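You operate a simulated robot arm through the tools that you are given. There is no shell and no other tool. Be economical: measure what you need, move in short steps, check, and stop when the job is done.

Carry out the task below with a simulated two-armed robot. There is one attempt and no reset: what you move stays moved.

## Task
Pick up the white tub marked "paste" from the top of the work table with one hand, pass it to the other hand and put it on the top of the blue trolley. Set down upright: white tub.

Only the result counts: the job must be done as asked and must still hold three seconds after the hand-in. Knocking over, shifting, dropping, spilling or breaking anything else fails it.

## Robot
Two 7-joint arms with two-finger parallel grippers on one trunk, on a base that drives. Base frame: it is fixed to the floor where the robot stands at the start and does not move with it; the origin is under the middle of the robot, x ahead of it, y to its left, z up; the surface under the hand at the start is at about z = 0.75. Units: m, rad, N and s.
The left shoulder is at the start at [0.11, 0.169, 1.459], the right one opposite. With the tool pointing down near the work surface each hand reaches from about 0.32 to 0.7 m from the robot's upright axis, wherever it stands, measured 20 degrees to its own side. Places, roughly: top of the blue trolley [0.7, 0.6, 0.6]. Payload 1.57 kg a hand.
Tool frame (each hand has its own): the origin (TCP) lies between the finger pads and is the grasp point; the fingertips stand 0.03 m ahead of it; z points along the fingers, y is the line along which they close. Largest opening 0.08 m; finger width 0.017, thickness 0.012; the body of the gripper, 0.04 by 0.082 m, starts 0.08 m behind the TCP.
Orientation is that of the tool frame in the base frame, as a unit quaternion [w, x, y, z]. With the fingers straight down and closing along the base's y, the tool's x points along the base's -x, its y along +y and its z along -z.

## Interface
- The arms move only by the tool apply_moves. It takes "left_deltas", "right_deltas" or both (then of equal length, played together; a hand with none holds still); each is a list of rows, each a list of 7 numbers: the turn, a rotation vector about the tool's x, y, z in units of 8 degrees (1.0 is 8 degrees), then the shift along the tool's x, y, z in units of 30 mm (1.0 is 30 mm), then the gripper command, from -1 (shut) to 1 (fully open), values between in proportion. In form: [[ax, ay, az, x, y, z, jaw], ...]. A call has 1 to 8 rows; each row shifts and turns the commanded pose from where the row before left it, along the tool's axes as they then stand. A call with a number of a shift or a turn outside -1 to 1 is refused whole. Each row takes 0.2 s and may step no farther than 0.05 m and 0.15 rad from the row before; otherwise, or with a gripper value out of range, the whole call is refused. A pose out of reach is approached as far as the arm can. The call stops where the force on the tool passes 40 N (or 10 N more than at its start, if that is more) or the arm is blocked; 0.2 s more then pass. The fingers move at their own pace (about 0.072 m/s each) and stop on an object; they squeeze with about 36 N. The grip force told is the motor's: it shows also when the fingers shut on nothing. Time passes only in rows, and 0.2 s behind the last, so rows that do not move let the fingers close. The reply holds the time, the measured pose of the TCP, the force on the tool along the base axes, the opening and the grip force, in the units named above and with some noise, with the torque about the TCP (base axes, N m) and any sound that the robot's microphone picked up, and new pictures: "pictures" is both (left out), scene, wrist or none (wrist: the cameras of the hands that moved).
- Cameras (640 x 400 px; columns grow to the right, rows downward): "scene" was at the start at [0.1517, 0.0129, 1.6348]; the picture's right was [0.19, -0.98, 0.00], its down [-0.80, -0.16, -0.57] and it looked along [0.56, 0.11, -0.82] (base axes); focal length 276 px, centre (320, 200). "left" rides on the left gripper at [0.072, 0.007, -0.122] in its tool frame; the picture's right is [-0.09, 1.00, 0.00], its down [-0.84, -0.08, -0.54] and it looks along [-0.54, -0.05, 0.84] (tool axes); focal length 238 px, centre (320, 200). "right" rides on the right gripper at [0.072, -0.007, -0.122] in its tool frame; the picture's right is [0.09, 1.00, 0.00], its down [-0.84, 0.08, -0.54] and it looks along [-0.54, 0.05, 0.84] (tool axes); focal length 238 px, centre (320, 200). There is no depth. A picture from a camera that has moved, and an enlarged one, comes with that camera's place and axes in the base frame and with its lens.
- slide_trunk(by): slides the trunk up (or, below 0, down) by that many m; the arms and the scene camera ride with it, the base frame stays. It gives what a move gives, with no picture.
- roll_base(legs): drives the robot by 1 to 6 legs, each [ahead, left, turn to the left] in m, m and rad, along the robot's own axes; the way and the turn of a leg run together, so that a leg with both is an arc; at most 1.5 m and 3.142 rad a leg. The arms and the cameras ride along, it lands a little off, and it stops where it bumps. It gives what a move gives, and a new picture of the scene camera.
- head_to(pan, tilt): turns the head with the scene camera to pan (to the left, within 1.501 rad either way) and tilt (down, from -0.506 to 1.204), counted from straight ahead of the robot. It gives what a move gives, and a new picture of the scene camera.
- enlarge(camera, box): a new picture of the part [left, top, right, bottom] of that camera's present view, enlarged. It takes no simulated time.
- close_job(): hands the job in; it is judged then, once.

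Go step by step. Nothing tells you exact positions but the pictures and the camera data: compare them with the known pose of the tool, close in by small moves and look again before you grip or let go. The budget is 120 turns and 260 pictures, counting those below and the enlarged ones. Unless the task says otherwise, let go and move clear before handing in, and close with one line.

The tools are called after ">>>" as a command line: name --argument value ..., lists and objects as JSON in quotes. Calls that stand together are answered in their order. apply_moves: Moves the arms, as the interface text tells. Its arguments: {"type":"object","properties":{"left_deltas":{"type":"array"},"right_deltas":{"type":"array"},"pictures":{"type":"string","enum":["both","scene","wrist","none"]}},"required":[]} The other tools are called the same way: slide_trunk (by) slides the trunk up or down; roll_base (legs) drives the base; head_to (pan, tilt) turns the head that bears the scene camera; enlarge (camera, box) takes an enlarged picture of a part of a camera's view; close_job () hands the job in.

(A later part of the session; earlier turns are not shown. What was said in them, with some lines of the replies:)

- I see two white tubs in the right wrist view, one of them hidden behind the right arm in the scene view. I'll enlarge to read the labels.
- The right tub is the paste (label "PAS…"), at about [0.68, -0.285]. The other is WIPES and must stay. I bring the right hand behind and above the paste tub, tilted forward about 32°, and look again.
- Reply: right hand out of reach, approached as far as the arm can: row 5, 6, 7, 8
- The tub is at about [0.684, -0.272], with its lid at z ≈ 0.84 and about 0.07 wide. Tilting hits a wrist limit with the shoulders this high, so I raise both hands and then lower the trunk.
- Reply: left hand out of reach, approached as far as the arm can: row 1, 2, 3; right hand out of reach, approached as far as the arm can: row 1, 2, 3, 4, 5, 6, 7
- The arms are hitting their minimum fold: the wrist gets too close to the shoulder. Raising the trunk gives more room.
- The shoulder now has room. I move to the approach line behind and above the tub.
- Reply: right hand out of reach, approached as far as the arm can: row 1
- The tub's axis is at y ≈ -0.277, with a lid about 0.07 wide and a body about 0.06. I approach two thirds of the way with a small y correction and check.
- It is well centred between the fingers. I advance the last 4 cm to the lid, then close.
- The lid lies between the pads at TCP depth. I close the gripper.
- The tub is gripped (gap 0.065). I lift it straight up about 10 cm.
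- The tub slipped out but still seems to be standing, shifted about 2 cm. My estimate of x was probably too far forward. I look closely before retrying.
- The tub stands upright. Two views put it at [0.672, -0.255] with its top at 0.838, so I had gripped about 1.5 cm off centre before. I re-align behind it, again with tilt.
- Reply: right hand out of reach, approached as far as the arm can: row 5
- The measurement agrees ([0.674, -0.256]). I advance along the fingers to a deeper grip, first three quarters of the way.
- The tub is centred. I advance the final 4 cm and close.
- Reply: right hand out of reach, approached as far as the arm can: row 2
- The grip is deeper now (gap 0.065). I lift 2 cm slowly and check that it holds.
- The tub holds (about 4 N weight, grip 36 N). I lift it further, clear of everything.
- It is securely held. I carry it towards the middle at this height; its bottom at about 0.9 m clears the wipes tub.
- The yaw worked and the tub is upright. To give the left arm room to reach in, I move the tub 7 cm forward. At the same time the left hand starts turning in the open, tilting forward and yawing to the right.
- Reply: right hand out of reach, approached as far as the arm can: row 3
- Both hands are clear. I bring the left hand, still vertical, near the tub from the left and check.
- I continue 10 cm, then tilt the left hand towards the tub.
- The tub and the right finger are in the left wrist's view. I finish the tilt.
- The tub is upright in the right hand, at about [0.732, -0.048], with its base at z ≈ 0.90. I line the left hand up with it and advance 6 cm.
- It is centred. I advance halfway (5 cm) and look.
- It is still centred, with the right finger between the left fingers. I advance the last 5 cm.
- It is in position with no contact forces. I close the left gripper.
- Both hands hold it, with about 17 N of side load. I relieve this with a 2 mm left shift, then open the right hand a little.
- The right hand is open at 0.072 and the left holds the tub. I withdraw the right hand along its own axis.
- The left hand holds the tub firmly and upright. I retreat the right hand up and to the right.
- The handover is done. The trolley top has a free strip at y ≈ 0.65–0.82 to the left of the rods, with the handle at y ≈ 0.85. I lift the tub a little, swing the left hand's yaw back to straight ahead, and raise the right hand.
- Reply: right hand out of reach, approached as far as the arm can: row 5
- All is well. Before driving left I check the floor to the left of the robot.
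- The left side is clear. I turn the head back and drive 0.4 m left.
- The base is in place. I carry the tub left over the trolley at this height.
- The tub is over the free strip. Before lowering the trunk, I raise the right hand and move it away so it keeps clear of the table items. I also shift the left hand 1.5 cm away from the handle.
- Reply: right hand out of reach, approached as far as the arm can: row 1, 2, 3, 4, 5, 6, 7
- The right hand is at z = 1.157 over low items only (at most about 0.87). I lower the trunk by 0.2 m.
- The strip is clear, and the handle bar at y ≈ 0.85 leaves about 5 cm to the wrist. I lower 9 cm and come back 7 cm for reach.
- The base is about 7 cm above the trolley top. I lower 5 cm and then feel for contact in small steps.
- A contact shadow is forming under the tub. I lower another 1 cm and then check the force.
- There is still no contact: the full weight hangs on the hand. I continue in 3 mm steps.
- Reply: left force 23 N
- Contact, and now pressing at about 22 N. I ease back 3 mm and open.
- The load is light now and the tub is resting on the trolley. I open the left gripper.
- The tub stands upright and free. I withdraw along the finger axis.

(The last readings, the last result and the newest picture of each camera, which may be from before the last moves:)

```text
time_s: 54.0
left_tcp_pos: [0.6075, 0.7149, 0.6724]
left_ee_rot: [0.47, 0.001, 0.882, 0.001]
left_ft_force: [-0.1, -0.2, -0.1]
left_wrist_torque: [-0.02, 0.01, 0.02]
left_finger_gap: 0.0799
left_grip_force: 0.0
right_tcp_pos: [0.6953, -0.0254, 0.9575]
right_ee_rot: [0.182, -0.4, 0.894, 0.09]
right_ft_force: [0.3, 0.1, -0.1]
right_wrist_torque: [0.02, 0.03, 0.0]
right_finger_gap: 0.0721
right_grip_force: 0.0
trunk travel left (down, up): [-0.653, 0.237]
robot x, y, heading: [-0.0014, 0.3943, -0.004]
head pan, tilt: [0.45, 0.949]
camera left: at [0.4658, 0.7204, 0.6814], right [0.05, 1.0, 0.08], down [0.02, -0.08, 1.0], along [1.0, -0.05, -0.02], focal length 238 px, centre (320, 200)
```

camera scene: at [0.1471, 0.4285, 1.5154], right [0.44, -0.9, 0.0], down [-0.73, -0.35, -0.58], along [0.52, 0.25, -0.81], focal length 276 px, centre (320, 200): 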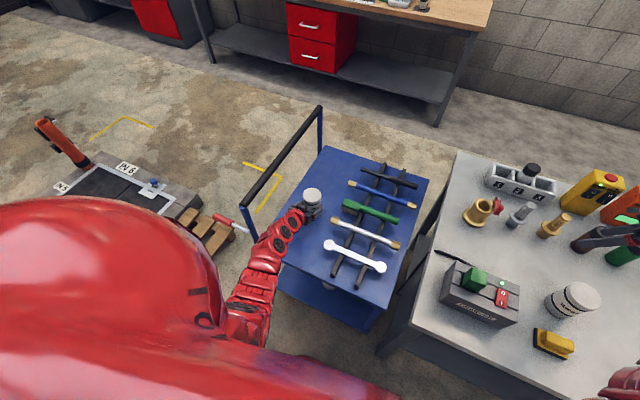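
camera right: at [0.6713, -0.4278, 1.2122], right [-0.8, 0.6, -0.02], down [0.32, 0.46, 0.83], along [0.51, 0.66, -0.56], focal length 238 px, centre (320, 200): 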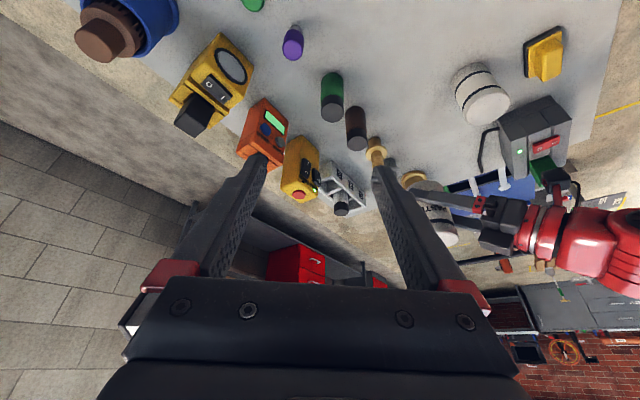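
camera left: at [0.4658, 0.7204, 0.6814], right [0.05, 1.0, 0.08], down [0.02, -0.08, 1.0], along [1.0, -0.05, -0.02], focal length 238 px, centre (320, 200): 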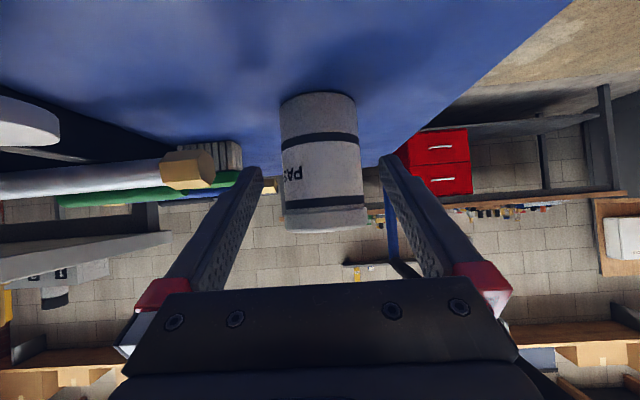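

Clean release. I back off a bit more and take a final look.

>>> apply_moves --left_deltas '[[0, 0, 0, 0, 0, -0.9, 1], [0, 0, 0, 0, 0, -0.7, 1], [0, 0, 0, 0, 0, 0, 1]]' --pictures "both"

>>> enlarge --camera "scene" --box '[230, 100, 450, 320]'

```text
time_s: 54.8
left_tcp_pos: [0.5698, 0.7156, 0.6994]
left_ee_rot: [0.47, 0.002, 0.883, 0.001]
left_ft_force: [0.6, -0.1, 0.1]
left_wrist_torque: [0.0, 0.0, 0.03]
left_finger_gap: 0.08
left_grip_force: 0.0
right_tcp_pos: [0.6957, -0.0252, 0.9558]
right_ee_rot: [0.182, -0.4, 0.894, 0.089]
right_ft_force: [-0.2, 0.2, 0.5]
right_wrist_torque: [-0.03, 0.02, -0.02]
right_finger_gap: 0.0721
right_grip_force: 0.1
trunk travel left (down, up): [-0.653, 0.237]
robot x, y, heading: [0.0009, 0.3975, 0.002]
head pan, tilt: [0.45, 0.949]
camera scene: at [0.1465, 0.4283, 1.5154], right [0.44, -0.9, 0.0], down [-0.73, -0.35, -0.58], along [0.52, 0.25, -0.81], focal length 276 px, centre (320, 200)
camera left: at [0.4266, 0.7209, 0.7075], right [0.05, 1.0, 0.08], down [0.02, -0.08, 1.0], along [1.0, -0.05, -0.02], focal length 238 px, centre (320, 200)
```

scene: 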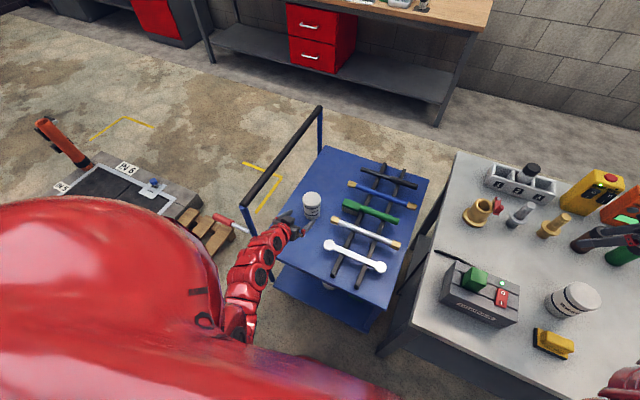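
left: 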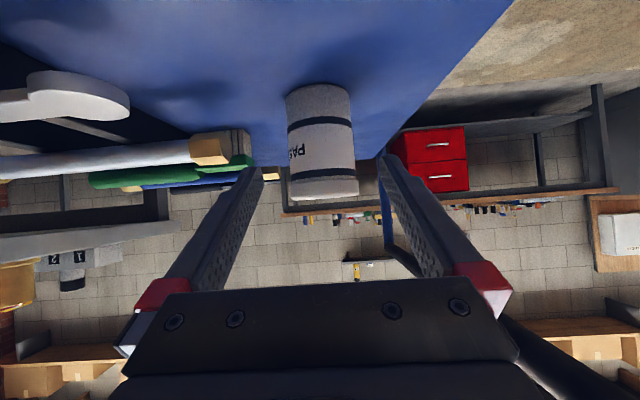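

```text
1.82 times, centred on (340, 210) of scene
camera zoom: at [0.1465, 0.4283, 1.5154], right [0.44, -0.9, 0.0], down [-0.73, -0.35, -0.58], along [0.52, 0.25, -0.81], focal length 501 px, centre (284, 182)
```

zoom: 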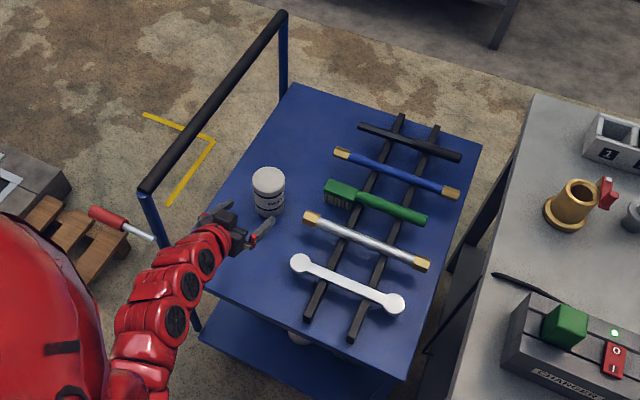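

The paste tub stands upright on the trolley, clear of both hands, and nothing else looks disturbed. I hand the job in.

>>> close_job

```text
The job is handed in.
```

The white "paste" tub was picked up with the right hand, passed to the left, and set down upright on the blue trolley. On the first lift it slipped from the right gripper and landed back on the table still upright. The second grip held, and nothing else looked disturbed at hand-in.
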